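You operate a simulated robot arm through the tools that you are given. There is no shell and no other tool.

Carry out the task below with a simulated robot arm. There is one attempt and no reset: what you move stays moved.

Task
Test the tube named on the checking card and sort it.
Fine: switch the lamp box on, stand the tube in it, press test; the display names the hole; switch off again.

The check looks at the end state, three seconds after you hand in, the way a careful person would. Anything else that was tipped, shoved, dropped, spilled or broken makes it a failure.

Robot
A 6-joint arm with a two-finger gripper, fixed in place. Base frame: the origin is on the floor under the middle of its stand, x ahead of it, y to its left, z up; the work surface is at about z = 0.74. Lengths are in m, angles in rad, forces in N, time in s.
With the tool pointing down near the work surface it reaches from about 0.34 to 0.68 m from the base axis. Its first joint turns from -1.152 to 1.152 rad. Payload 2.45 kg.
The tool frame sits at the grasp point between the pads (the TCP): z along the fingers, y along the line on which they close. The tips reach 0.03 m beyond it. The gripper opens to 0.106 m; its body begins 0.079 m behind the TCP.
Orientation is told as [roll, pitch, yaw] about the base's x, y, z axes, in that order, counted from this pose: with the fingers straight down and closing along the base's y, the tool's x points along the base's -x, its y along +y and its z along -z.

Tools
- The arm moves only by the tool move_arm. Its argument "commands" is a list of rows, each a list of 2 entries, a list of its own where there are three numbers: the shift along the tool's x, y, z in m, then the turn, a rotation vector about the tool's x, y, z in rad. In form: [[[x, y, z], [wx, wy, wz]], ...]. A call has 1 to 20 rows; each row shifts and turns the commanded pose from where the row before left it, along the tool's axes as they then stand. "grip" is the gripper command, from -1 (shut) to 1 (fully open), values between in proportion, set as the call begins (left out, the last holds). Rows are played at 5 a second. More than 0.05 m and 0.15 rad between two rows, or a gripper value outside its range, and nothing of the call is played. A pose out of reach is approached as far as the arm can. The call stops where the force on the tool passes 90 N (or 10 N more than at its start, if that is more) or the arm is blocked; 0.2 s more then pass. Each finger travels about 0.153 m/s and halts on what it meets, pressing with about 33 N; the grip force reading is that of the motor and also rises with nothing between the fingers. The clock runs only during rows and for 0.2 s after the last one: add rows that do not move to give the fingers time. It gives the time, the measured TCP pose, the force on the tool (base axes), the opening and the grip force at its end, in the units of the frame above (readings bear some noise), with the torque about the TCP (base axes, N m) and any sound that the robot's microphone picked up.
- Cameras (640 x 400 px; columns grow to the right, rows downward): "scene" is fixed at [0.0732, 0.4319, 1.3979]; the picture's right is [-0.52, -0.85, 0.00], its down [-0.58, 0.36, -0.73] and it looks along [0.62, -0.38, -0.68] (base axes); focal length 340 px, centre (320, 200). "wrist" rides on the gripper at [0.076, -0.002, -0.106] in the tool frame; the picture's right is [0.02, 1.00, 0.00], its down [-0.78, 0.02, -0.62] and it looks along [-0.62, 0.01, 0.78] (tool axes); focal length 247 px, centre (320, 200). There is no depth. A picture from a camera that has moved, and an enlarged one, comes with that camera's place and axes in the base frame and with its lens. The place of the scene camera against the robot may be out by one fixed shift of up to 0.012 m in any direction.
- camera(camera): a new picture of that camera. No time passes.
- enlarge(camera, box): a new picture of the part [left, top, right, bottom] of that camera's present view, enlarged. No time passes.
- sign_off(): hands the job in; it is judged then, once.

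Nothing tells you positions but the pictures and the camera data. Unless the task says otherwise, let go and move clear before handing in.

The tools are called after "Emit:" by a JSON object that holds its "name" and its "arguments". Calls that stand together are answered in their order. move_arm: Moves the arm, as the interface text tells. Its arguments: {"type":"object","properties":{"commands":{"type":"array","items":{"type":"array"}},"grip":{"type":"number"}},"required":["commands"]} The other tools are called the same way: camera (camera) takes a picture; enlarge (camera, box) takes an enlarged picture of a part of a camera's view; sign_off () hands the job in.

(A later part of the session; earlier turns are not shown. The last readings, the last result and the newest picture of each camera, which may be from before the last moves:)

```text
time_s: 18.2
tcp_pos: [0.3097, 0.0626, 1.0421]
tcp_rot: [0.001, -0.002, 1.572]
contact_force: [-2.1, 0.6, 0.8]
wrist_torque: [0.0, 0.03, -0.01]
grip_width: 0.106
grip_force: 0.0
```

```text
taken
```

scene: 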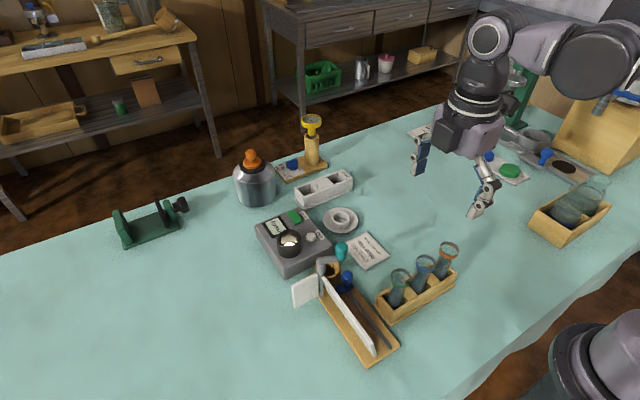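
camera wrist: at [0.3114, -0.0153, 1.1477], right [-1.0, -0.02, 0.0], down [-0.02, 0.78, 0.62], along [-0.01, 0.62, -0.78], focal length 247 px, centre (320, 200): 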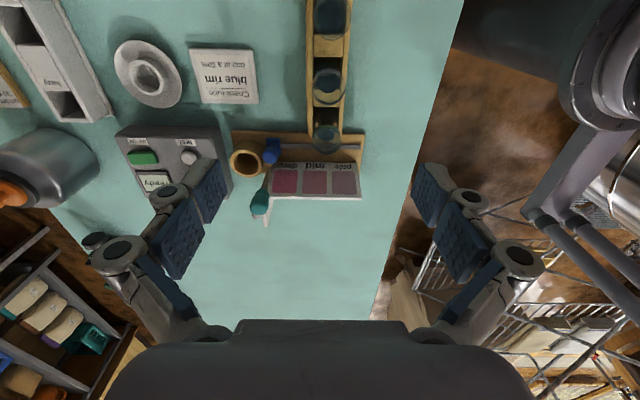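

The tool is turned with the camera on the −y side. I'll zoom in on the blue rim from here.

Emit:
{"name": "enlarge", "arguments": {"camera": "wrist", "box": [280, 20, 380, 160]}}

```text
2.86 times, centred on (330, 90) of wrist
camera zoom: at [0.3114, -0.0153, 1.1477], right [-1.0, -0.02, 0.0], down [-0.02, 0.78, 0.62], along [-0.01, 0.62, -0.78], focal length 706 px, centre (291, 514)
```

zoom: 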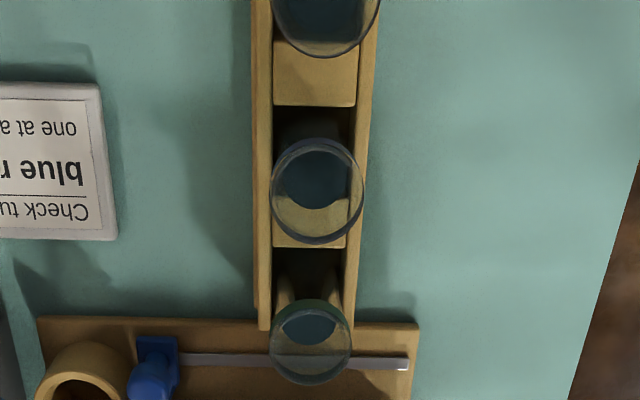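

Both viewpoints agree on the blue rim centre at about (0.300, 0.056). I'll align over it and descend partway to confirm I can reach that low.

Emit:
{"name": "move_arm", "arguments": {"commands": [[[0.0066, 0.0097, 0], [0, 0, 0]], [[0, 0, 0.04], [0, 0, 0]], [[0, 0, 0.04], [0, 0, 0]], [[0, 0, 0.03], [0, 0, 0]], [[0, 0, 0], [0, 0, 0]]]}}

Emit:
{"name": "camera", "arguments": {"camera": "wrist"}}

Emit:
{"name": "enlarge", "arguments": {"camera": "scene", "box": [360, 120, 520, 320]}}

```text
time_s: 19.4
tcp_pos: [0.3003, 0.0543, 0.9302]
tcp_rot: [0.0, 0.0, 1.57]
contact_force: [-0.8, -0.1, 0.6]
wrist_torque: [-0.01, 0.02, 0.0]
grip_width: 0.1059
grip_force: 0.1
```

```text
taken
camera wrist: at [0.302, -0.0228, 1.0357], right [-1.0, -0.02, 0.0], down [-0.02, 0.78, 0.62], along [-0.01, 0.62, -0.78], focal length 247 px, centre (320, 200)
```

wrist: 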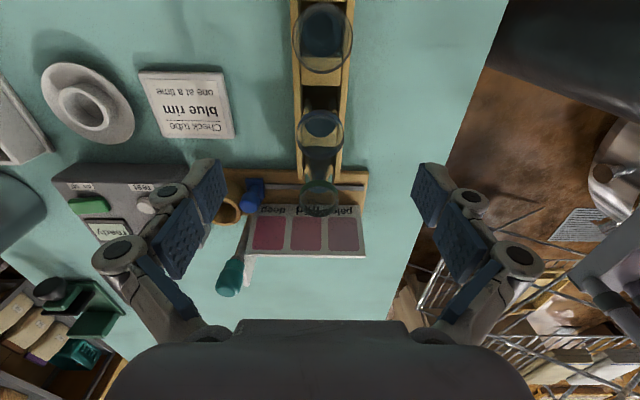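

```text
2.00 times, centred on (440, 220) of scene
camera zoom: at [0.0732, 0.4319, 1.3979], right [-0.52, -0.85, 0.0], down [-0.58, 0.36, -0.73], along [0.62, -0.38, -0.68], focal length 680 px, centre (80, 160)
```

zoom: 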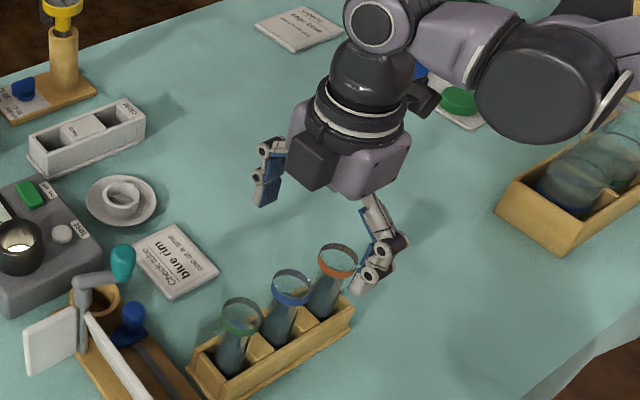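

The arm reaches here with the tool vertical, and the TCP is centred over the blue rim. I'll lower until the pads straddle the rim.

Emit:
{"name": "move_arm", "arguments": {"commands": [[[-0.001, 0, 0.03], [0, 0, 0]], [[0, 0, 0.03], [0, 0, 0]], [[0, 0, 0.014], [0, 0, 0]], [[0, 0, 0], [0, 0, 0]]]}}

Emit:
{"name": "camera", "arguments": {"camera": "wrist"}}

Emit:
{"name": "enlarge", "arguments": {"camera": "scene", "box": [360, 180, 480, 320]}}

```text
time_s: 20.4
tcp_pos: [0.3006, 0.0559, 0.8575]
tcp_rot: [0.0, -0.001, 1.57]
contact_force: [0.3, 0.4, 0.1]
wrist_torque: [0.0, -0.04, -0.02]
grip_width: 0.1062
grip_force: 0.0
```

```text
taken
camera wrist: at [0.3022, -0.0212, 0.9634], right [-1.0, -0.02, 0.0], down [-0.02, 0.78, 0.62], along [-0.01, 0.62, -0.78], focal length 247 px, centre (320, 200)
```

wrist: 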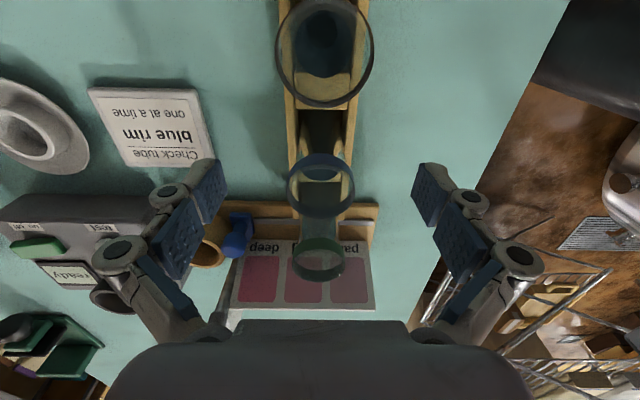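

```text
2.86 times, centred on (420, 250) of scene
camera zoom: at [0.0732, 0.4319, 1.3979], right [-0.52, -0.85, 0.0], down [-0.58, 0.36, -0.73], along [0.62, -0.38, -0.68], focal length 972 px, centre (34, 57)
```

zoom: 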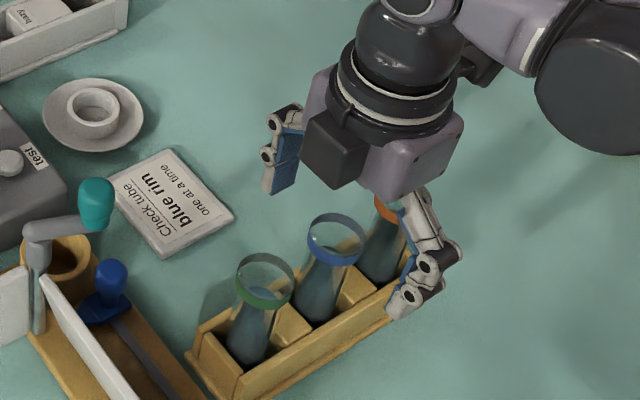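

Emit:
{"name": "enlarge", "arguments": {"camera": "wrist", "box": [260, 120, 380, 240]}}

Emit:
{"name": "enlarge", "arguments": {"camera": "scene", "box": [390, 230, 470, 300]}}

```text
3.33 times, centred on (320, 180) of wrist
camera zoom: at [0.3022, -0.0212, 0.9634], right [-1.0, -0.02, 0.0], down [-0.02, 0.78, 0.62], along [-0.01, 0.62, -0.78], focal length 823 px, centre (320, 267)
```

zoom: 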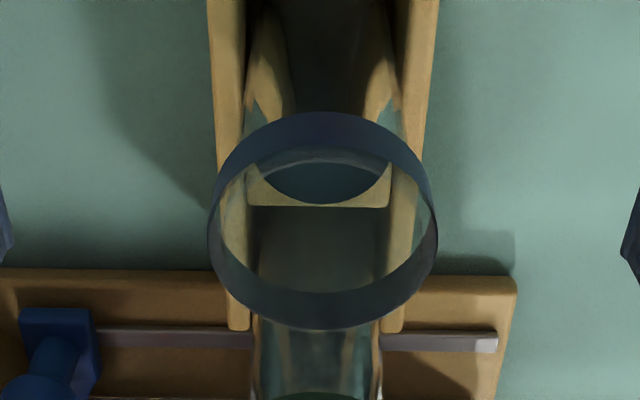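

```text
5.71 times, centred on (430, 265) of scene
camera zoom: at [0.0732, 0.4319, 1.3979], right [-0.52, -0.85, 0.0], down [-0.58, 0.36, -0.73], along [0.62, -0.38, -0.68], focal length 1944 px, centre (-309, -171)
```

zoom: 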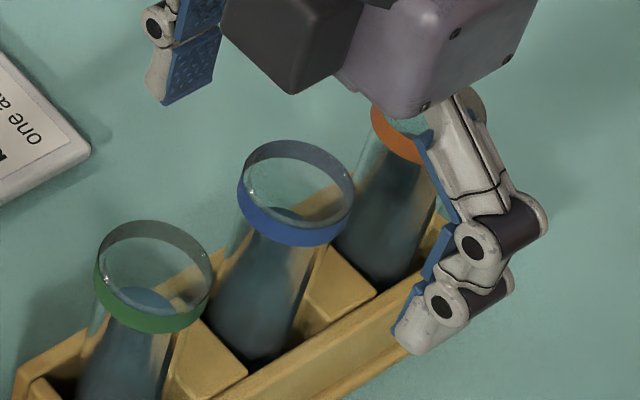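

The rim is centred between the pads to within about 1 mm, with its top near z 0.858. I'll go 11 mm lower, keeping the tips above the rack walls, then close gently.

Emit:
{"name": "move_arm", "arguments": {"commands": [[[-0.001, 0, 0.006], [0, 0, 0]], [[0, 0, 0.005], [0, 0, 0]], [[0, 0, 0], [0, 0, 0]]]}}

Emit:
{"name": "enlarge", "arguments": {"camera": "scene", "box": [390, 220, 480, 310]}}

Emit:
{"name": "camera", "arguments": {"camera": "wrist"}}

```text
time_s: 21.2
tcp_pos: [0.2998, 0.0573, 0.8476]
tcp_rot: [-0.002, -0.001, 1.57]
contact_force: [0.0, -0.4, 0.2]
wrist_torque: [0.0, -0.02, 0.0]
grip_width: 0.106
grip_force: 0.0
```

```text
4.44 times, centred on (435, 265) of scene
camera zoom: at [0.0732, 0.4319, 1.3979], right [-0.52, -0.85, 0.0], down [-0.58, 0.36, -0.73], along [0.62, -0.38, -0.68], focal length 1512 px, centre (-191, -89)
```

zoom: 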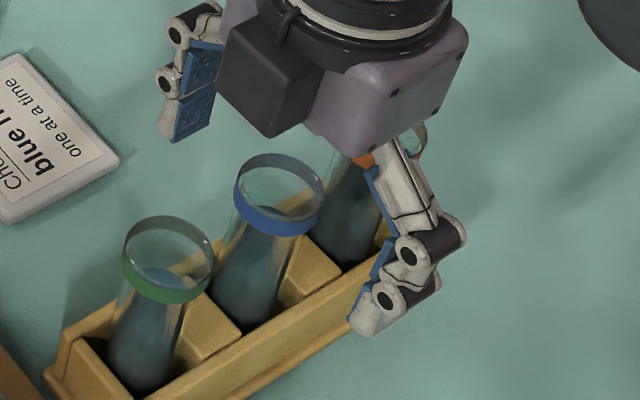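

```text
taken
camera wrist: at [0.3015, -0.0205, 0.9525], right [-1.0, -0.02, 0.0], down [-0.02, 0.78, 0.62], along [-0.01, 0.62, -0.78], focal length 247 px, centre (320, 200)
```

wrist: 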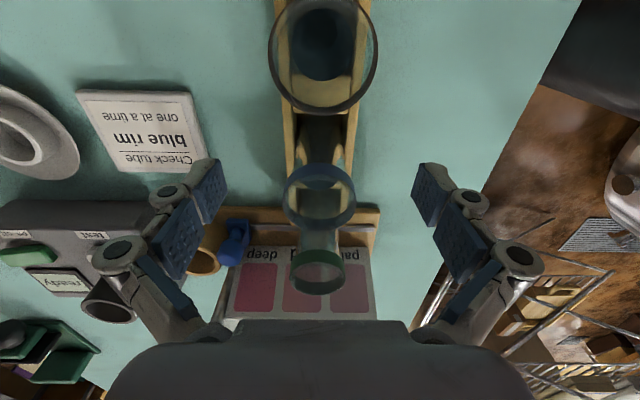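

The pads are level with the ring and nothing is touching. I'll close on the tube.

Emit:
{"name": "move_arm", "arguments": {"commands": [[[0, 0, 0], [0, 0, 0]], [[0, 0, 0], [0, 0, 0]], [[0, 0, 0], [0, 0, 0]], [[0, 0, 0], [0, 0, 0]]], "grip": -0.6}}

Emit:
{"name": "enlarge", "arguments": {"camera": "scene", "box": [390, 220, 480, 310]}}

Emit:
{"name": "camera", "arguments": {"camera": "wrist"}}

```text
time_s: 22.2
tcp_pos: [0.3, 0.0572, 0.8473]
tcp_rot: [-0.002, 0.001, 1.57]
contact_force: [1.2, 0.1, 3.1]
wrist_torque: [0.02, -0.08, 0.0]
grip_width: 0.0336
grip_force: 32.9
```

```text
4.44 times, centred on (435, 265) of scene
camera zoom: at [0.0732, 0.4319, 1.3979], right [-0.52, -0.85, 0.0], down [-0.58, 0.36, -0.73], along [0.62, -0.38, -0.68], focal length 1512 px, centre (-191, -89)
```

zoom: 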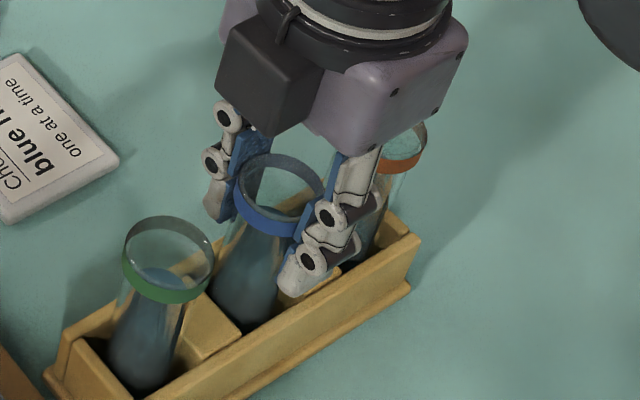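

```text
taken
camera wrist: at [0.3016, -0.0205, 0.9526], right [-1.0, -0.02, 0.0], down [-0.02, 0.78, 0.62], along [-0.01, 0.62, -0.78], focal length 247 px, centre (320, 200)
```

wrist: 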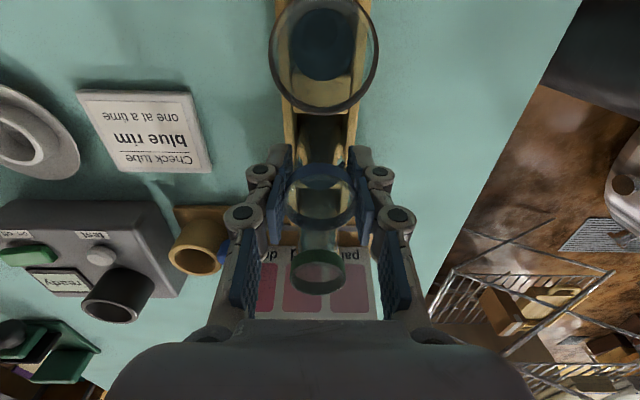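

The tube is held at a width of 0.0336 m. I'll lift it slowly and check that it follows.

Emit:
{"name": "move_arm", "arguments": {"commands": [[[0, 0, -0.01], [0, 0, 0]], [[0, 0, -0.02], [0, 0, 0]], [[0, 0, -0.03], [0, 0, 0]], [[0, 0, 0], [0, 0, 0]]]}}

Emit:
{"name": "enlarge", "arguments": {"camera": "scene", "box": [380, 180, 500, 310]}}

```text
time_s: 23.2
tcp_pos: [0.2993, 0.0573, 0.9067]
tcp_rot: [0.0, 0.001, 1.571]
contact_force: [-1.0, -0.1, -0.8]
wrist_torque: [0.03, 0.02, -0.03]
grip_width: 0.0336
grip_force: 32.9
```

```text
3.08 times, centred on (440, 245) of scene
camera zoom: at [0.0732, 0.4319, 1.3979], right [-0.52, -0.85, 0.0], down [-0.58, 0.36, -0.73], along [0.62, -0.38, -0.68], focal length 1047 px, centre (-49, 62)
```

zoom: 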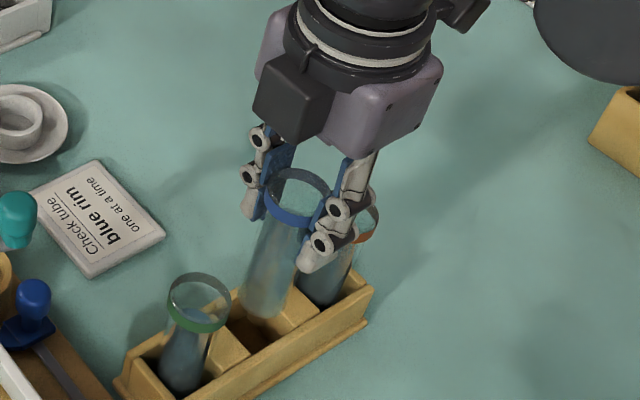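

The tube came out upright and cleanly. I'll raise it above everything and carry it gently over to the lamp cup.

Emit:
{"name": "move_arm", "arguments": {"commands": [[[0, 0, -0.03], [0, 0, 0]], [[0, 0, -0.035], [0, 0, 0]], [[0, 0, -0.035], [0, 0, 0]], [[0, 0, -0.03], [0, 0, 0]], [[-0.0229, -0.0264, 0], [0, 0, 0]], [[-0.0229, -0.0264, 0], [0, 0, 0]], [[-0.0229, -0.0264, 0], [0, 0, 0]], [[-0.0229, -0.0264, 0], [0, 0, 0]], [[-0.0229, -0.0264, 0], [0, 0, 0]], [[-0.0229, -0.0264, 0], [0, 0, 0]], [[-0.0229, -0.0264, 0], [0, 0, 0]], [[-0.0229, -0.0264, 0], [0, 0, 0]], [[0, 0, 0], [0, 0, 0]]]}}

Emit:
{"name": "camera", "arguments": {"camera": "wrist"}}

Emit:
{"name": "camera", "arguments": {"camera": "scene"}}

Emit:
{"name": "enlarge", "arguments": {"camera": "wrist", "box": [260, 20, 400, 200]}}

```text
time_s: 26.0
tcp_pos: [0.5132, 0.2403, 1.037]
tcp_rot: [0.0, 0.0, 1.57]
contact_force: [0.6, -0.2, -1.2]
wrist_torque: [0.0, 0.0, 0.03]
grip_width: 0.0335
grip_force: 33.0
```

```text
taken
camera wrist: at [0.5148, 0.1634, 1.1429], right [-1.0, -0.02, 0.0], down [-0.02, 0.78, 0.62], along [-0.01, 0.62, -0.78], focal length 247 px, centre (320, 200)
```

wrist: 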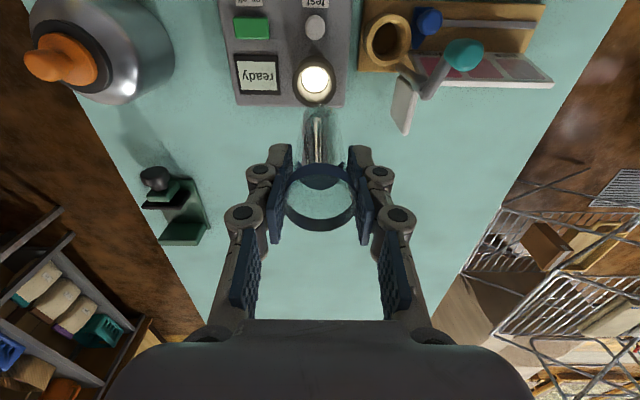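

```text
taken
```

scene: 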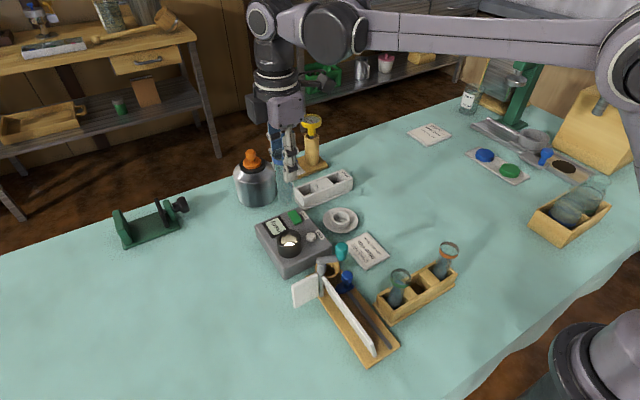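

```text
2.22 times, centred on (330, 110) of wrist
camera zoom: at [0.5148, 0.1634, 1.1429], right [-1.0, -0.02, 0.0], down [-0.02, 0.78, 0.62], along [-0.01, 0.62, -0.78], focal length 549 px, centre (298, 400)
```

zoom: 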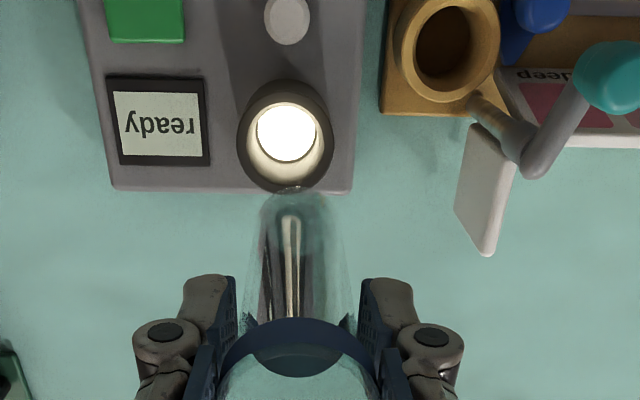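

Emit:
{"name": "enlarge", "arguments": {"camera": "wrist", "box": [280, 40, 360, 120]}}

Emit:
{"name": "enlarge", "arguments": {"camera": "wrist", "box": [270, 90, 370, 190]}}

Emit:
{"name": "enlarge", "arguments": {"camera": "scene", "box": [220, 90, 340, 270]}}

```text
5.00 times, centred on (320, 80) of wrist
camera zoom: at [0.5148, 0.1634, 1.1429], right [-1.0, -0.02, 0.0], down [-0.02, 0.78, 0.62], along [-0.01, 0.62, -0.78], focal length 1235 px, centre (320, 800)
```

zoom: 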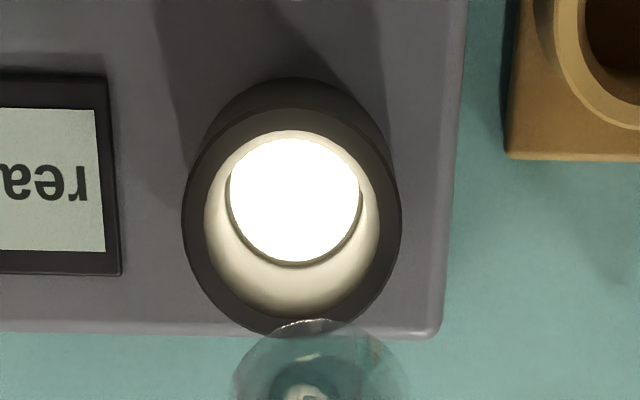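

```text
4.00 times, centred on (320, 140) of wrist
camera zoom: at [0.5148, 0.1634, 1.1429], right [-1.0, -0.02, 0.0], down [-0.02, 0.78, 0.62], along [-0.01, 0.62, -0.78], focal length 988 px, centre (320, 440)
```

zoom: 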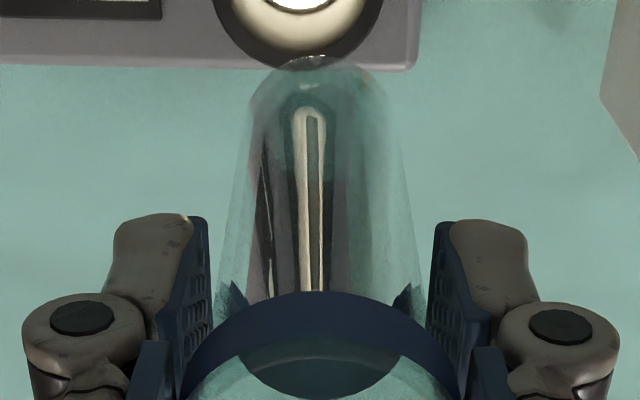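

```text
2.22 times, centred on (280, 180) of scene
camera zoom: at [0.0732, 0.4319, 1.3979], right [-0.52, -0.85, 0.0], down [-0.58, 0.36, -0.73], along [0.62, -0.38, -0.68], focal length 756 px, centre (409, 244)
```

zoom: 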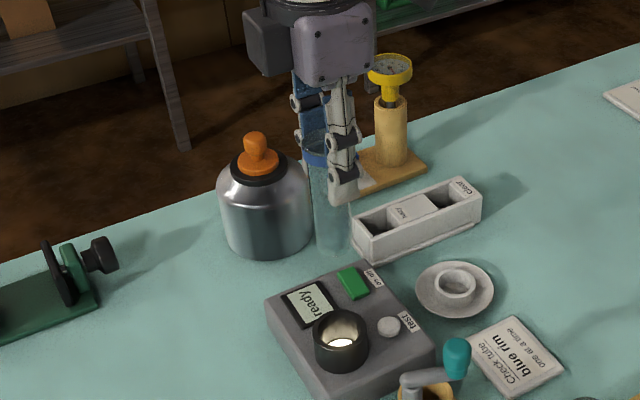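

From this side the cup centre comes out at about (0.521, 0.2405) with its rim near z 0.816. I'll shift 8 mm in x, lower partway and measure again.

Emit:
{"name": "move_arm", "arguments": {"commands": [[[0, -0.008, 0], [0, 0, 0]], [[0, 0, 0.03], [0, 0, 0]], [[0, 0, 0.03], [0, 0, 0]], [[0, 0, 0], [0, 0, 0]]]}}

Emit:
{"name": "enlarge", "arguments": {"camera": "wrist", "box": [260, 40, 380, 160]}}

Emit:
{"name": "enlarge", "arguments": {"camera": "scene", "box": [230, 130, 350, 270]}}

```text
time_s: 27.0
tcp_pos: [0.5209, 0.241, 0.9767]
tcp_rot: [0.0, 0.0, 1.57]
contact_force: [-0.6, -0.9, -0.9]
wrist_torque: [0.02, 0.02, 0.03]
grip_width: 0.0337
grip_force: 33.2
```

```text
3.33 times, centred on (320, 100) of wrist
camera zoom: at [0.5223, 0.1633, 1.0825], right [-1.0, -0.02, 0.0], down [-0.02, 0.78, 0.62], along [-0.01, 0.62, -0.78], focal length 823 px, centre (320, 533)
```

zoom: 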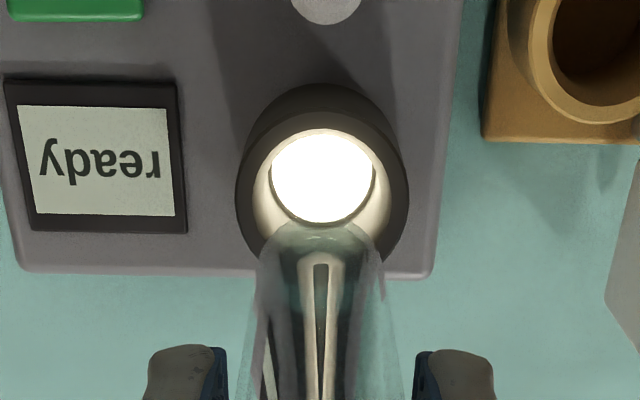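

```text
2.86 times, centred on (290, 200) of scene
camera zoom: at [0.0732, 0.4319, 1.3979], right [-0.52, -0.85, 0.0], down [-0.58, 0.36, -0.73], along [0.62, -0.38, -0.68], focal length 972 px, centre (406, 200)
```

zoom: 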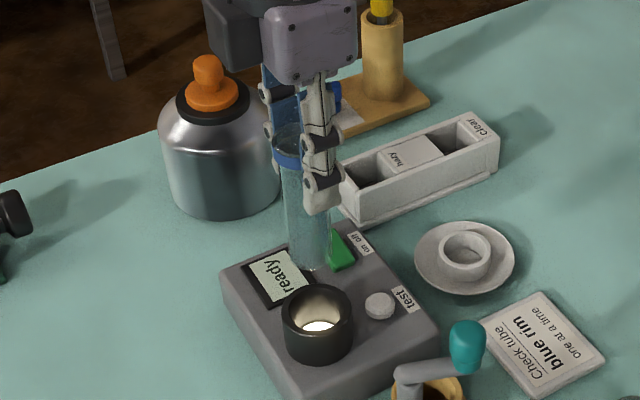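

The tube is in line with the cup. I'll keep lowering and check just above the rim.

Emit:
{"name": "move_arm", "arguments": {"commands": [[[0, 0, 0.025], [0, 0, 0]], [[0, 0, 0.02], [0, 0, 0]], [[0, 0, 0], [0, 0, 0]]]}}

Emit:
{"name": "enlarge", "arguments": {"camera": "wrist", "box": [260, 60, 380, 180]}}

Emit:
{"name": "enlarge", "arguments": {"camera": "scene", "box": [250, 170, 340, 270]}}

```text
time_s: 27.8
tcp_pos: [0.52, 0.2398, 0.9319]
tcp_rot: [-0.001, -0.001, 1.572]
contact_force: [-0.2, 0.0, -0.2]
wrist_torque: [0.0, 0.0, 0.02]
grip_width: 0.0337
grip_force: 33.0
```

```text
3.33 times, centred on (320, 120) of wrist
camera zoom: at [0.5215, 0.1635, 1.0376], right [-1.0, -0.02, 0.0], down [-0.02, 0.78, 0.62], along [-0.01, 0.62, -0.78], focal length 823 px, centre (320, 467)
```

zoom: 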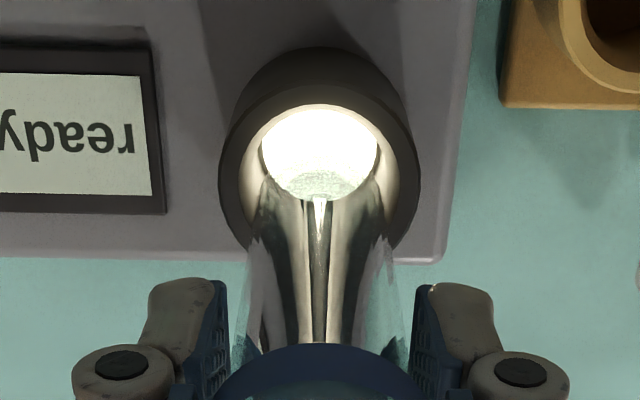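

```text
4.00 times, centred on (295, 220) of scene
camera zoom: at [0.0732, 0.4319, 1.3979], right [-0.52, -0.85, 0.0], down [-0.58, 0.36, -0.73], along [0.62, -0.38, -0.68], focal length 1361 px, centre (420, 120)
```

zoom: 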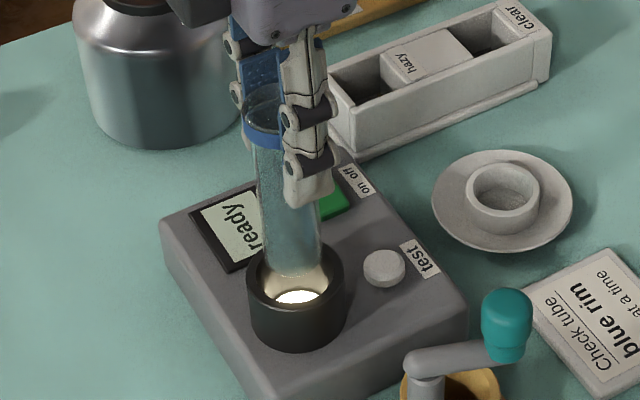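

It is well aligned in both views. I'll lower the tube into the cup and feel for the floor.

Emit:
{"name": "move_arm", "arguments": {"commands": [[[0, 0, 0.012], [0, 0, 0]], [[0, 0, 0.012], [0, 0, 0]], [[0, 0, 0.006], [0, 0, 0]], [[0, 0, 0], [0, 0, 0]]]}}

Emit:
{"name": "enlarge", "arguments": {"camera": "scene", "box": [250, 170, 340, 270]}}

Emit:
{"name": "enlarge", "arguments": {"camera": "wrist", "box": [260, 80, 380, 200]}}

```text
time_s: 28.8
tcp_pos: [0.5182, 0.2414, 0.9017]
tcp_rot: [-0.001, -0.001, 1.569]
contact_force: [0.9, 0.0, -0.8]
wrist_torque: [-0.02, -0.02, 0.01]
grip_width: 0.034
grip_force: 33.4
```

```text
4.00 times, centred on (295, 220) of scene
camera zoom: at [0.0732, 0.4319, 1.3979], right [-0.52, -0.85, 0.0], down [-0.58, 0.36, -0.73], along [0.62, -0.38, -0.68], focal length 1361 px, centre (420, 120)
```

zoom: 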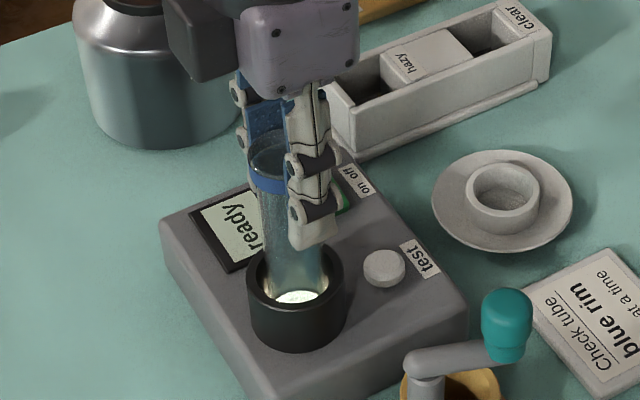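

```text
3.33 times, centred on (320, 140) of wrist
camera zoom: at [0.5208, 0.1636, 1.007], right [-1.0, -0.02, 0.0], down [-0.02, 0.78, 0.62], along [-0.01, 0.62, -0.78], focal length 823 px, centre (320, 400)
```

zoom: 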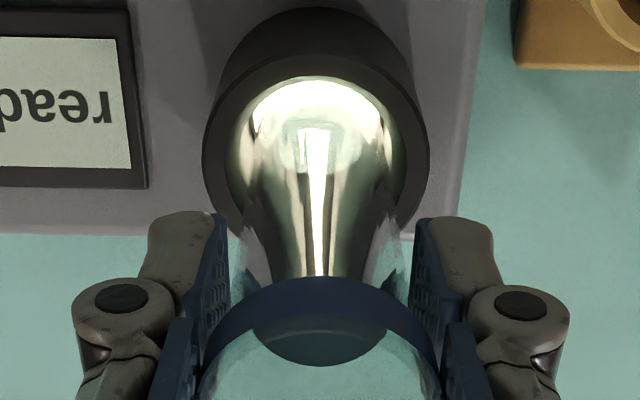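

Emit:
{"name": "move_arm", "arguments": {"commands": [[[0, 0, 0.003], [0, 0, 0]], [[0, 0, 0.003], [0, 0, 0]], [[0, 0, 0.003], [0, 0, 0]], [[0, 0, 0], [0, 0, 0]]]}}

Emit:
{"name": "enlarge", "arguments": {"camera": "scene", "box": [250, 170, 340, 270]}}

```text
time_s: 29.8
tcp_pos: [0.5192, 0.2422, 0.8924]
tcp_rot: [0.001, 0.001, 1.57]
contact_force: [0.1, -0.1, -1.5]
wrist_torque: [0.0, -0.01, 0.0]
grip_width: 0.0335
grip_force: 33.1
```

```text
4.00 times, centred on (295, 220) of scene
camera zoom: at [0.0732, 0.4319, 1.3979], right [-0.52, -0.85, 0.0], down [-0.58, 0.36, -0.73], along [0.62, -0.38, -0.68], focal length 1361 px, centre (420, 120)
```

zoom: 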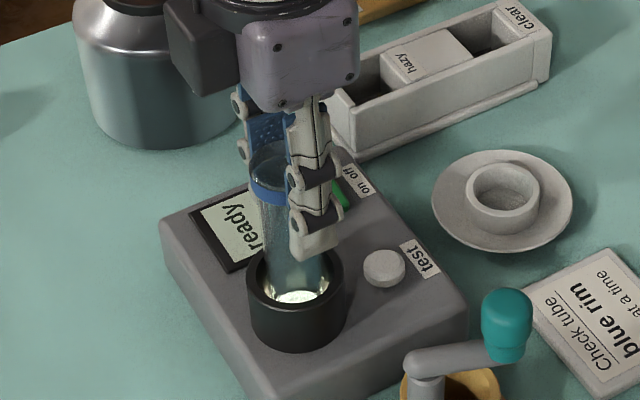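

Emit:
{"name": "move_arm", "arguments": {"commands": [[[0, 0, 0.002], [0, 0, 0]], [[0, 0, 0.002], [0, 0, 0]], [[0, 0, 0], [0, 0, 0]]]}}

Emit:
{"name": "enlarge", "arguments": {"camera": "scene", "box": [250, 190, 330, 270]}}

```text
time_s: 30.6
tcp_pos: [0.5197, 0.2392, 0.8876]
tcp_rot: [-0.001, -0.001, 1.569]
contact_force: [0.5, -0.5, -0.7]
wrist_torque: [-0.01, -0.04, 0.03]
grip_width: 0.0333
grip_force: 33.2
```

```text
5.00 times, centred on (290, 230) of scene
camera zoom: at [0.0732, 0.4319, 1.3979], right [-0.52, -0.85, 0.0], down [-0.58, 0.36, -0.73], along [0.62, -0.38, -0.68], focal length 1701 px, centre (470, 50)
```

zoom: 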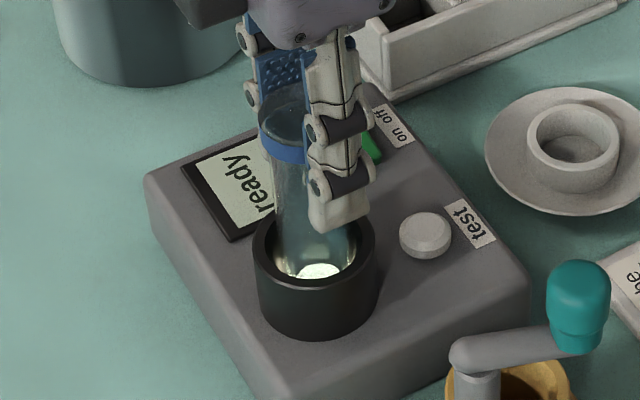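

Emit:
{"name": "move_arm", "arguments": {"commands": [[[0, 0, 0.002], [0, 0, 0]], [[0, 0, 0.002], [0, 0, 0]], [[0, 0, 0], [0, 0, 0]]]}}

Emit:
{"name": "enlarge", "arguments": {"camera": "scene", "box": [250, 190, 330, 270]}}

```text
time_s: 31.4
tcp_pos: [0.5191, 0.2398, 0.8841]
tcp_rot: [0.001, 0.001, 1.572]
contact_force: [-0.9, 0.0, -1.0]
wrist_torque: [0.03, 0.01, 0.04]
grip_width: 0.0336
grip_force: 33.2
```

```text
5.00 times, centred on (290, 230) of scene
camera zoom: at [0.0732, 0.4319, 1.3979], right [-0.52, -0.85, 0.0], down [-0.58, 0.36, -0.73], along [0.62, -0.38, -0.68], focal length 1701 px, centre (470, 50)
```

zoom: 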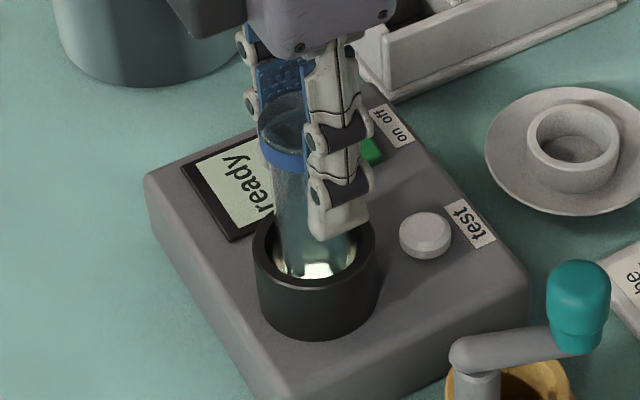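

Emit:
{"name": "move_arm", "arguments": {"commands": [[[0, 0, 0.002], [0, 0, 0]], [[0, 0, 0.002], [0, 0, 0]], [[0, 0, 0], [0, 0, 0]]]}}

Emit:
{"name": "enlarge", "arguments": {"camera": "scene", "box": [250, 190, 330, 270]}}

Emit:
{"name": "enlarge", "arguments": {"camera": "wrist", "box": [260, 80, 380, 200]}}

```text
time_s: 32.2
tcp_pos: [0.5194, 0.2403, 0.8822]
tcp_rot: [-0.002, -0.004, 1.569]
contact_force: [0.2, 1.2, 21.8]
wrist_torque: [0.08, -0.07, 0.01]
grip_width: 0.0333
grip_force: 32.8
```

```text
5.00 times, centred on (290, 230) of scene
camera zoom: at [0.0728, 0.4318, 1.398], right [-0.52, -0.85, 0.0], down [-0.58, 0.36, -0.73], along [0.62, -0.38, -0.68], focal length 1701 px, centre (470, 50)
```

zoom: 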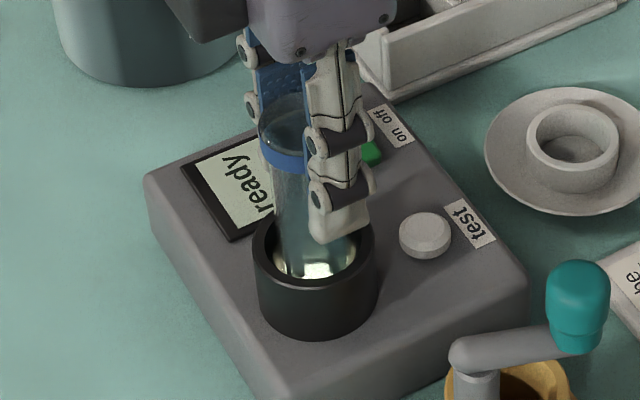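

```text
3.33 times, centred on (320, 140) of wrist
camera zoom: at [0.5206, 0.1634, 0.9879], right [-1.0, -0.02, 0.0], down [-0.02, 0.78, 0.62], along [-0.01, 0.62, -0.78], focal length 823 px, centre (320, 400)
```

zoom: 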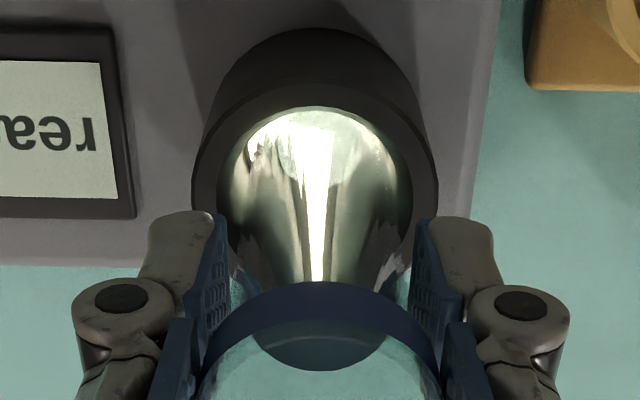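

The tube stands on the cup floor with about 22 N of contact. I'll ease off the pressure, then open the gripper partway.

Emit:
{"name": "move_arm", "arguments": {"commands": [[[0, 0, -0.0015], [0, 0, 0]], [[0, 0, 0], [0, 0, 0]]]}}

Emit:
{"name": "move_arm", "arguments": {"commands": [[[0, 0, 0], [0, 0, 0]], [[0, 0, 0], [0, 0, 0]], [[0, 0, 0], [0, 0, 0]]], "grip": 0.4}}

Emit:
{"name": "enlarge", "arguments": {"camera": "wrist", "box": [240, 60, 400, 240]}}

Emit:
{"name": "enlarge", "arguments": {"camera": "scene", "box": [250, 190, 330, 270]}}

```text
time_s: 32.8
tcp_pos: [0.5189, 0.2391, 0.8834]
tcp_rot: [0.0, 0.0, 1.572]
contact_force: [0.1, -0.4, -0.8]
wrist_torque: [0.03, -0.02, 0.04]
grip_width: 0.0333
grip_force: 33.2
```

```text
time_s: 33.6
tcp_pos: [0.5181, 0.2396, 0.8824]
tcp_rot: [0.0, 0.0, 1.57]
contact_force: [0.7, 0.5, 0.3]
wrist_torque: [-0.01, -0.03, -0.01]
grip_width: 0.0742
grip_force: 0.1
```

```text
2.22 times, centred on (320, 150) of wrist
camera zoom: at [0.5207, 0.163, 0.9887], right [-1.0, -0.02, 0.0], down [-0.02, 0.78, 0.62], along [-0.01, 0.62, -0.78], focal length 549 px, centre (320, 311)
```

zoom: 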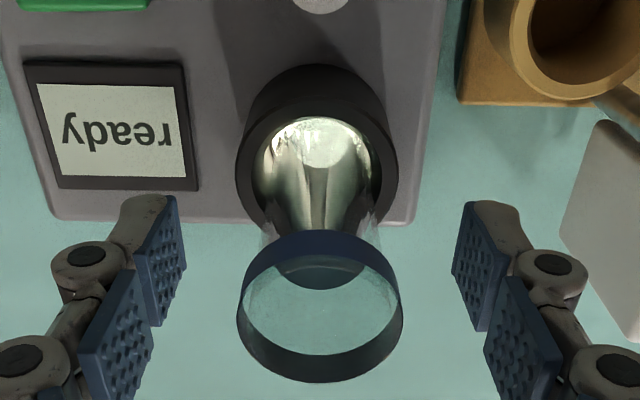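

```text
5.00 times, centred on (290, 230) of scene
camera zoom: at [0.0732, 0.4319, 1.3979], right [-0.52, -0.85, 0.0], down [-0.58, 0.36, -0.73], along [0.62, -0.38, -0.68], focal length 1701 px, centre (470, 50)
```

zoom: 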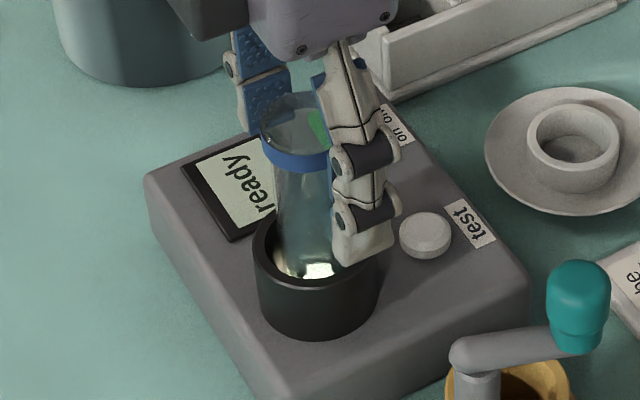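

The tube stands upright and free in the cup. I'll lift straight up, then close the gripper and tilt the tool so the palm leans away from the tube before I press "test".

Emit:
{"name": "move_arm", "arguments": {"commands": [[[0, 0, -0.02], [0, 0, 0]], [[0, 0, -0.03], [0, 0, 0]], [[0, 0, -0.035], [0, 0, 0]], [[0, 0, -0.035], [0, 0, 0]], [[0, 0, 0], [0, 0, 0]]]}}

Emit:
{"name": "move_arm", "arguments": {"commands": [[[0.028, 0, 0], [0, 0, 0]], [[0.0275, -0.001, 0], [0, 0, 0]], [[0, 0, 0], [0, -0.117, 0]], [[0, 0, 0], [0, -0.117, 0]], [[0, 0, 0], [0, -0.116, 0]], [[0, 0, 0], [0, 0, 0]]], "grip": -1}}

Emit:
{"name": "camera", "arguments": {"camera": "wrist"}}

Emit:
{"name": "enlarge", "arguments": {"camera": "scene", "box": [230, 100, 370, 270]}}

```text
time_s: 34.8
tcp_pos: [0.5209, 0.2394, 1.0049]
tcp_rot: [0.0, 0.001, 1.571]
contact_force: [-0.2, 0.4, 0.1]
wrist_torque: [0.04, 0.03, 0.01]
grip_width: 0.0745
grip_force: 0.0
```

```text
time_s: 36.2
tcp_pos: [0.5209, 0.1848, 1.0032]
tcp_rot: [-0.003, -0.353, 1.57]
contact_force: [0.1, -0.2, 0.7]
wrist_torque: [0.01, -0.01, -0.02]
grip_width: 0.0001
grip_force: 28.8
```

```text
taken
camera wrist: at [0.5227, 0.0767, 1.0757], right [-1.0, -0.02, -0.01], down [-0.02, 0.52, 0.85], along [-0.01, 0.85, -0.52], focal length 247 px, centre (320, 200)
```

wrist: 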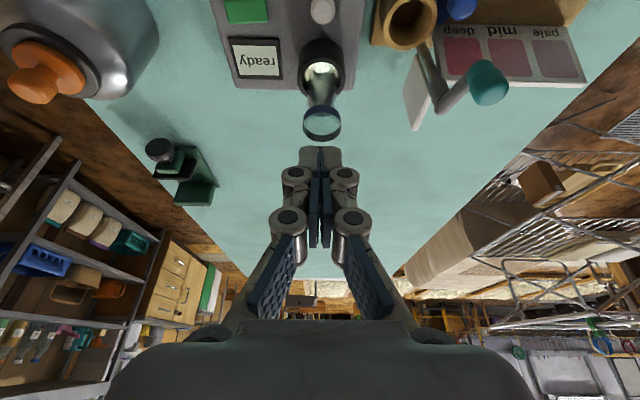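

```text
2.35 times, centred on (300, 185) of scene
camera zoom: at [0.0732, 0.4319, 1.3979], right [-0.52, -0.85, 0.0], down [-0.58, 0.36, -0.73], along [0.62, -0.38, -0.68], focal length 800 px, centre (367, 235)
```

zoom: 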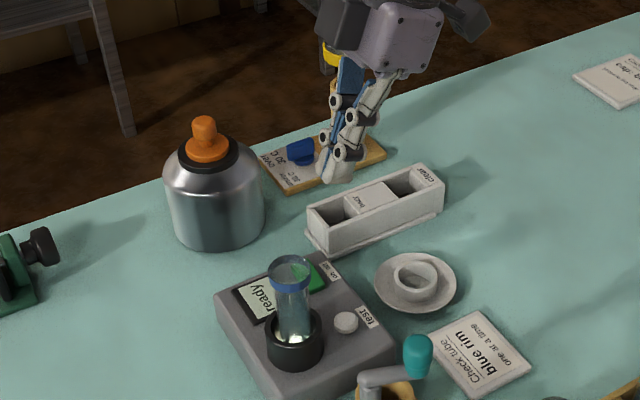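

The tilt is right, with the palm leaning to −y. I'll measure the test button from this pose.

Emit:
{"name": "enlarge", "arguments": {"camera": "wrist", "box": [270, 0, 390, 100]}}

Emit:
{"name": "enlarge", "arguments": {"camera": "scene", "box": [260, 190, 340, 260]}}

```text
4.00 times, centred on (330, 50) of wrist
camera zoom: at [0.5227, 0.0767, 1.0757], right [-1.0, -0.02, -0.01], down [-0.02, 0.52, 0.85], along [-0.01, 0.85, -0.52], focal length 988 px, centre (280, 800)
```

zoom: 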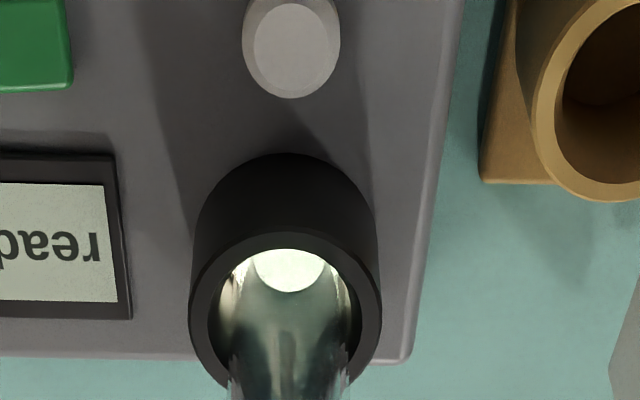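

```text
5.71 times, centred on (300, 225) of scene
camera zoom: at [0.0732, 0.4319, 1.3979], right [-0.52, -0.85, 0.0], down [-0.58, 0.36, -0.73], along [0.62, -0.38, -0.68], focal length 1944 px, centre (434, 57)
```

zoom: 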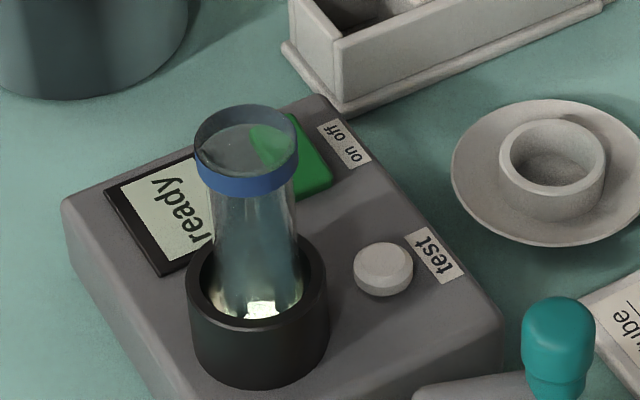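

The test button is at about (0.521, 0.185), directly under the TCP. I'll lower vertically, keeping the tilt, to a few centimetres above it.

Emit:
{"name": "move_arm", "arguments": {"commands": [[[0.01286, 0, 0.0352], [0, 0, 0]], [[0.01286, 0, 0.0352], [0, 0, 0]], [[0.01286, 0, 0.0352], [0, 0, 0]], [[0.01029, 0, 0.0282], [0, 0, 0]], [[0, 0, 0], [0, 0, 0]]]}}

Emit:
{"name": "camera", "arguments": {"camera": "wrist"}}

Emit:
{"name": "enlarge", "arguments": {"camera": "scene", "box": [250, 170, 350, 270]}}

```text
time_s: 37.4
tcp_pos: [0.5204, 0.1859, 0.8601]
tcp_rot: [0.001, -0.35, 1.571]
contact_force: [-0.4, -0.2, 0.6]
wrist_torque: [-0.03, 0.0, 0.0]
grip_width: 0.0001
grip_force: 29.0
```

```text
taken
camera wrist: at [0.5229, 0.0772, 0.9329], right [-1.0, -0.02, -0.01], down [-0.02, 0.52, 0.85], along [-0.01, 0.85, -0.52], focal length 247 px, centre (320, 200)
```

wrist: 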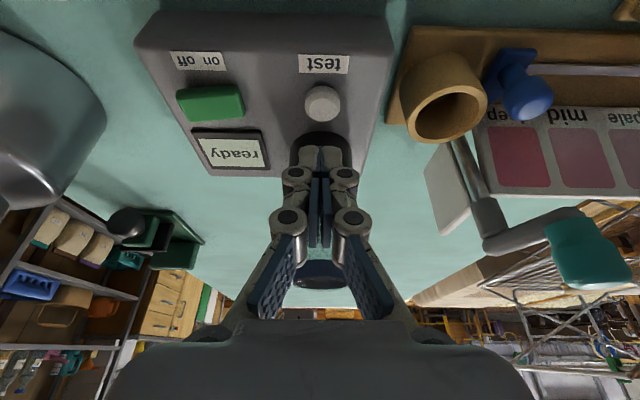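

```text
4.00 times, centred on (300, 220) of scene
camera zoom: at [0.0732, 0.4319, 1.3979], right [-0.52, -0.85, 0.0], down [-0.58, 0.36, -0.73], along [0.62, -0.38, -0.68], focal length 1361 px, centre (400, 120)
```

zoom: 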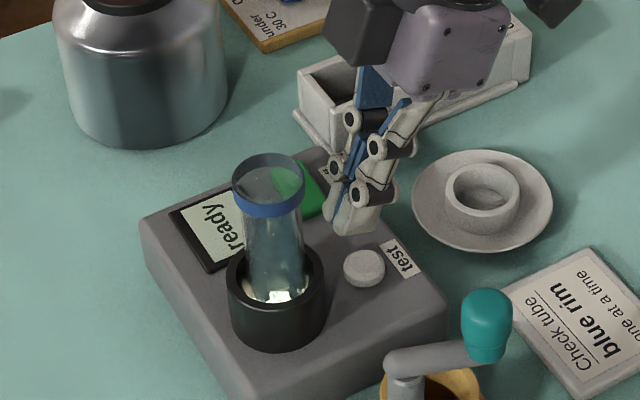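

Emit:
{"name": "move_arm", "arguments": {"commands": [[[0.00343, 0, 0.00939], [0, 0, 0]], [[0.00343, 0, 0.00939], [0, 0, 0]], [[0, 0, 0], [0, 0, 0]]]}}

Emit:
{"name": "enlarge", "arguments": {"camera": "wrist", "box": [260, 60, 380, 180]}}

Emit:
{"name": "enlarge", "arguments": {"camera": "scene", "box": [265, 190, 335, 260]}}

```text
time_s: 38.2
tcp_pos: [0.521, 0.1857, 0.8395]
tcp_rot: [0.0, -0.35, 1.572]
contact_force: [-0.6, 1.2, 0.2]
wrist_torque: [0.04, 0.01, -0.01]
grip_width: 0.0001
grip_force: 28.2
```

```text
3.33 times, centred on (320, 120) of wrist
camera zoom: at [0.5227, 0.0764, 0.9126], right [-1.0, -0.02, -0.01], down [-0.02, 0.52, 0.85], along [-0.01, 0.85, -0.52], focal length 823 px, centre (320, 467)
```

zoom: 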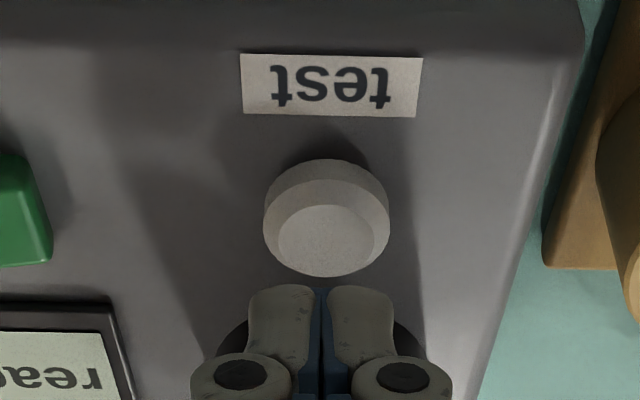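

```text
5.71 times, centred on (300, 225) of scene
camera zoom: at [0.0732, 0.4319, 1.3979], right [-0.52, -0.85, 0.0], down [-0.58, 0.36, -0.73], along [0.62, -0.38, -0.68], focal length 1944 px, centre (434, 57)
```

zoom: 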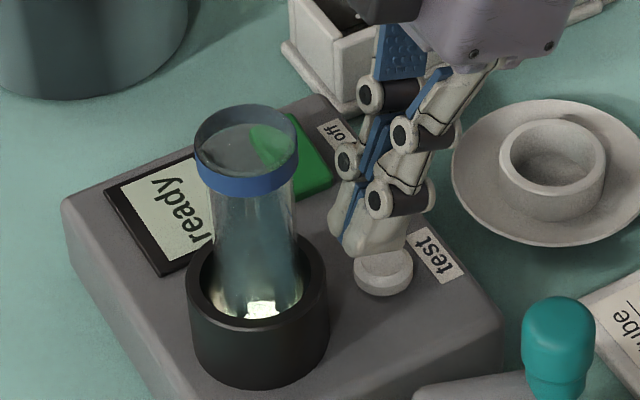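

The tips are about 10 mm above the button and slightly towards its +y side. I'll shift 3 mm and then press gently.

Emit:
{"name": "move_arm", "arguments": {"commands": [[[0.00282, 0, -0.00103], [0, 0, 0]], [[0.00206, 0, 0.00564], [0, 0, 0]], [[0.00103, 0, 0.00282], [0, 0, 0]], [[0, 0, 0], [0, 0, 0]]]}}

Emit:
{"name": "enlarge", "arguments": {"camera": "scene", "box": [265, 190, 335, 260]}}

```text
time_s: 39.2
tcp_pos: [0.52, 0.181, 0.8312]
tcp_rot: [0.0, -0.352, 1.57]
contact_force: [0.0, 0.3, -0.1]
wrist_torque: [-0.01, 0.04, -0.01]
grip_width: 0.0
grip_force: 28.4
```

```text
5.71 times, centred on (300, 225) of scene
camera zoom: at [0.0732, 0.4319, 1.3979], right [-0.52, -0.85, 0.0], down [-0.58, 0.36, -0.73], along [0.62, -0.38, -0.68], focal length 1944 px, centre (434, 57)
```

zoom: 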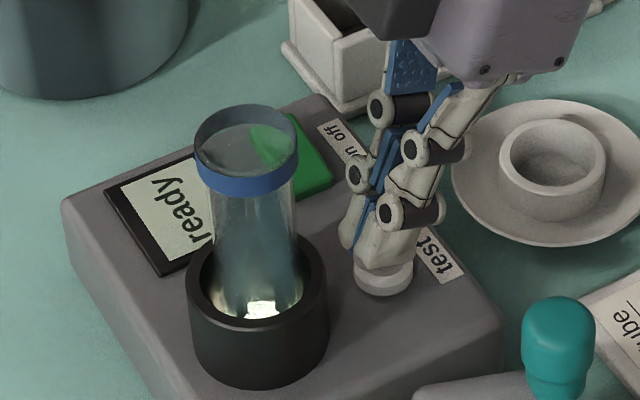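

Emit:
{"name": "move_arm", "arguments": {"commands": [[[0.000686, 0, 0.00188], [0, 0, 0]], [[0.000686, 0, 0.00188], [0, 0, 0]], [[0, 0, 0], [0, 0, 0]]]}}

Emit:
{"name": "enlarge", "arguments": {"camera": "scene", "box": [265, 190, 335, 260]}}

```text
time_s: 40.0
tcp_pos: [0.5202, 0.1812, 0.8261]
tcp_rot: [0.001, -0.35, 1.571]
contact_force: [0.5, -0.1, 1.3]
wrist_torque: [0.01, 0.02, -0.01]
grip_width: 0.006
grip_force: 28.3
```

```text
5.71 times, centred on (300, 225) of scene
camera zoom: at [0.0732, 0.4319, 1.3979], right [-0.52, -0.85, 0.0], down [-0.58, 0.36, -0.73], along [0.62, -0.38, -0.68], focal length 1944 px, centre (434, 57)
```

zoom: 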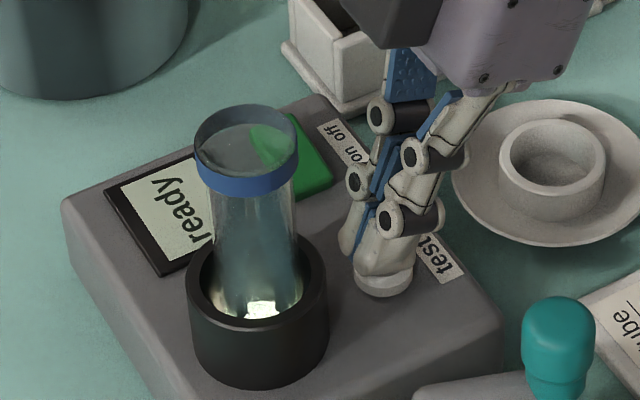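

The tips have just touched the button. I'll press a little further.

Emit:
{"name": "move_arm", "arguments": {"commands": [[[0.000514, 0, 0.00141], [0, 0, 0]], [[0.000514, 0, 0.00141], [0, 0, 0]], [[0, 0, 0], [0, 0, 0]]]}}

Emit:
{"name": "enlarge", "arguments": {"camera": "scene", "box": [255, 190, 335, 260]}}

```text
time_s: 40.8
tcp_pos: [0.5205, 0.1815, 0.8239]
tcp_rot: [0.0, -0.351, 1.572]
contact_force: [-0.4, -0.3, 1.9]
wrist_torque: [-0.01, -0.03, -0.02]
grip_width: 0.0059
grip_force: 29.1
```

```text
5.71 times, centred on (295, 225) of scene
camera zoom: at [0.0731, 0.4319, 1.3979], right [-0.52, -0.85, 0.0], down [-0.58, 0.36, -0.73], along [0.62, -0.38, -0.68], focal length 1944 px, centre (463, 57)
```

zoom: 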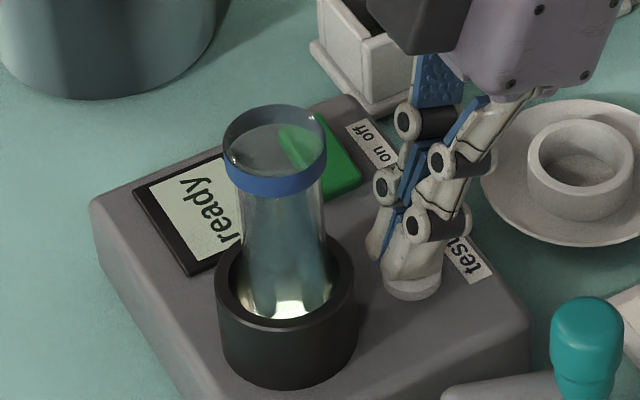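

Emit:
{"name": "move_arm", "arguments": {"commands": [[[0.000514, 0, 0.00141], [0, 0, 0]], [[0.000514, 0, 0.00141], [0, 0, 0]], [[0, 0, 0], [0, 0, 0]]]}}

Emit:
{"name": "enlarge", "arguments": {"camera": "scene", "box": [255, 190, 335, 260]}}

```text
time_s: 41.6
tcp_pos: [0.5196, 0.1824, 0.8211]
tcp_rot: [0.001, -0.351, 1.569]
contact_force: [-0.8, 0.9, 3.1]
wrist_torque: [0.0, -0.02, -0.02]
grip_width: 0.0058
grip_force: 28.1
heard: click
```

```text
5.71 times, centred on (295, 225) of scene
camera zoom: at [0.0731, 0.4319, 1.3979], right [-0.52, -0.85, 0.0], down [-0.58, 0.36, -0.73], along [0.62, -0.38, -0.68], focal length 1944 px, centre (463, 57)
```

zoom: 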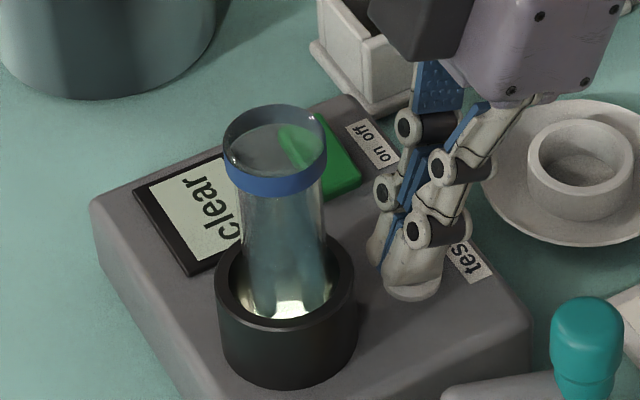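

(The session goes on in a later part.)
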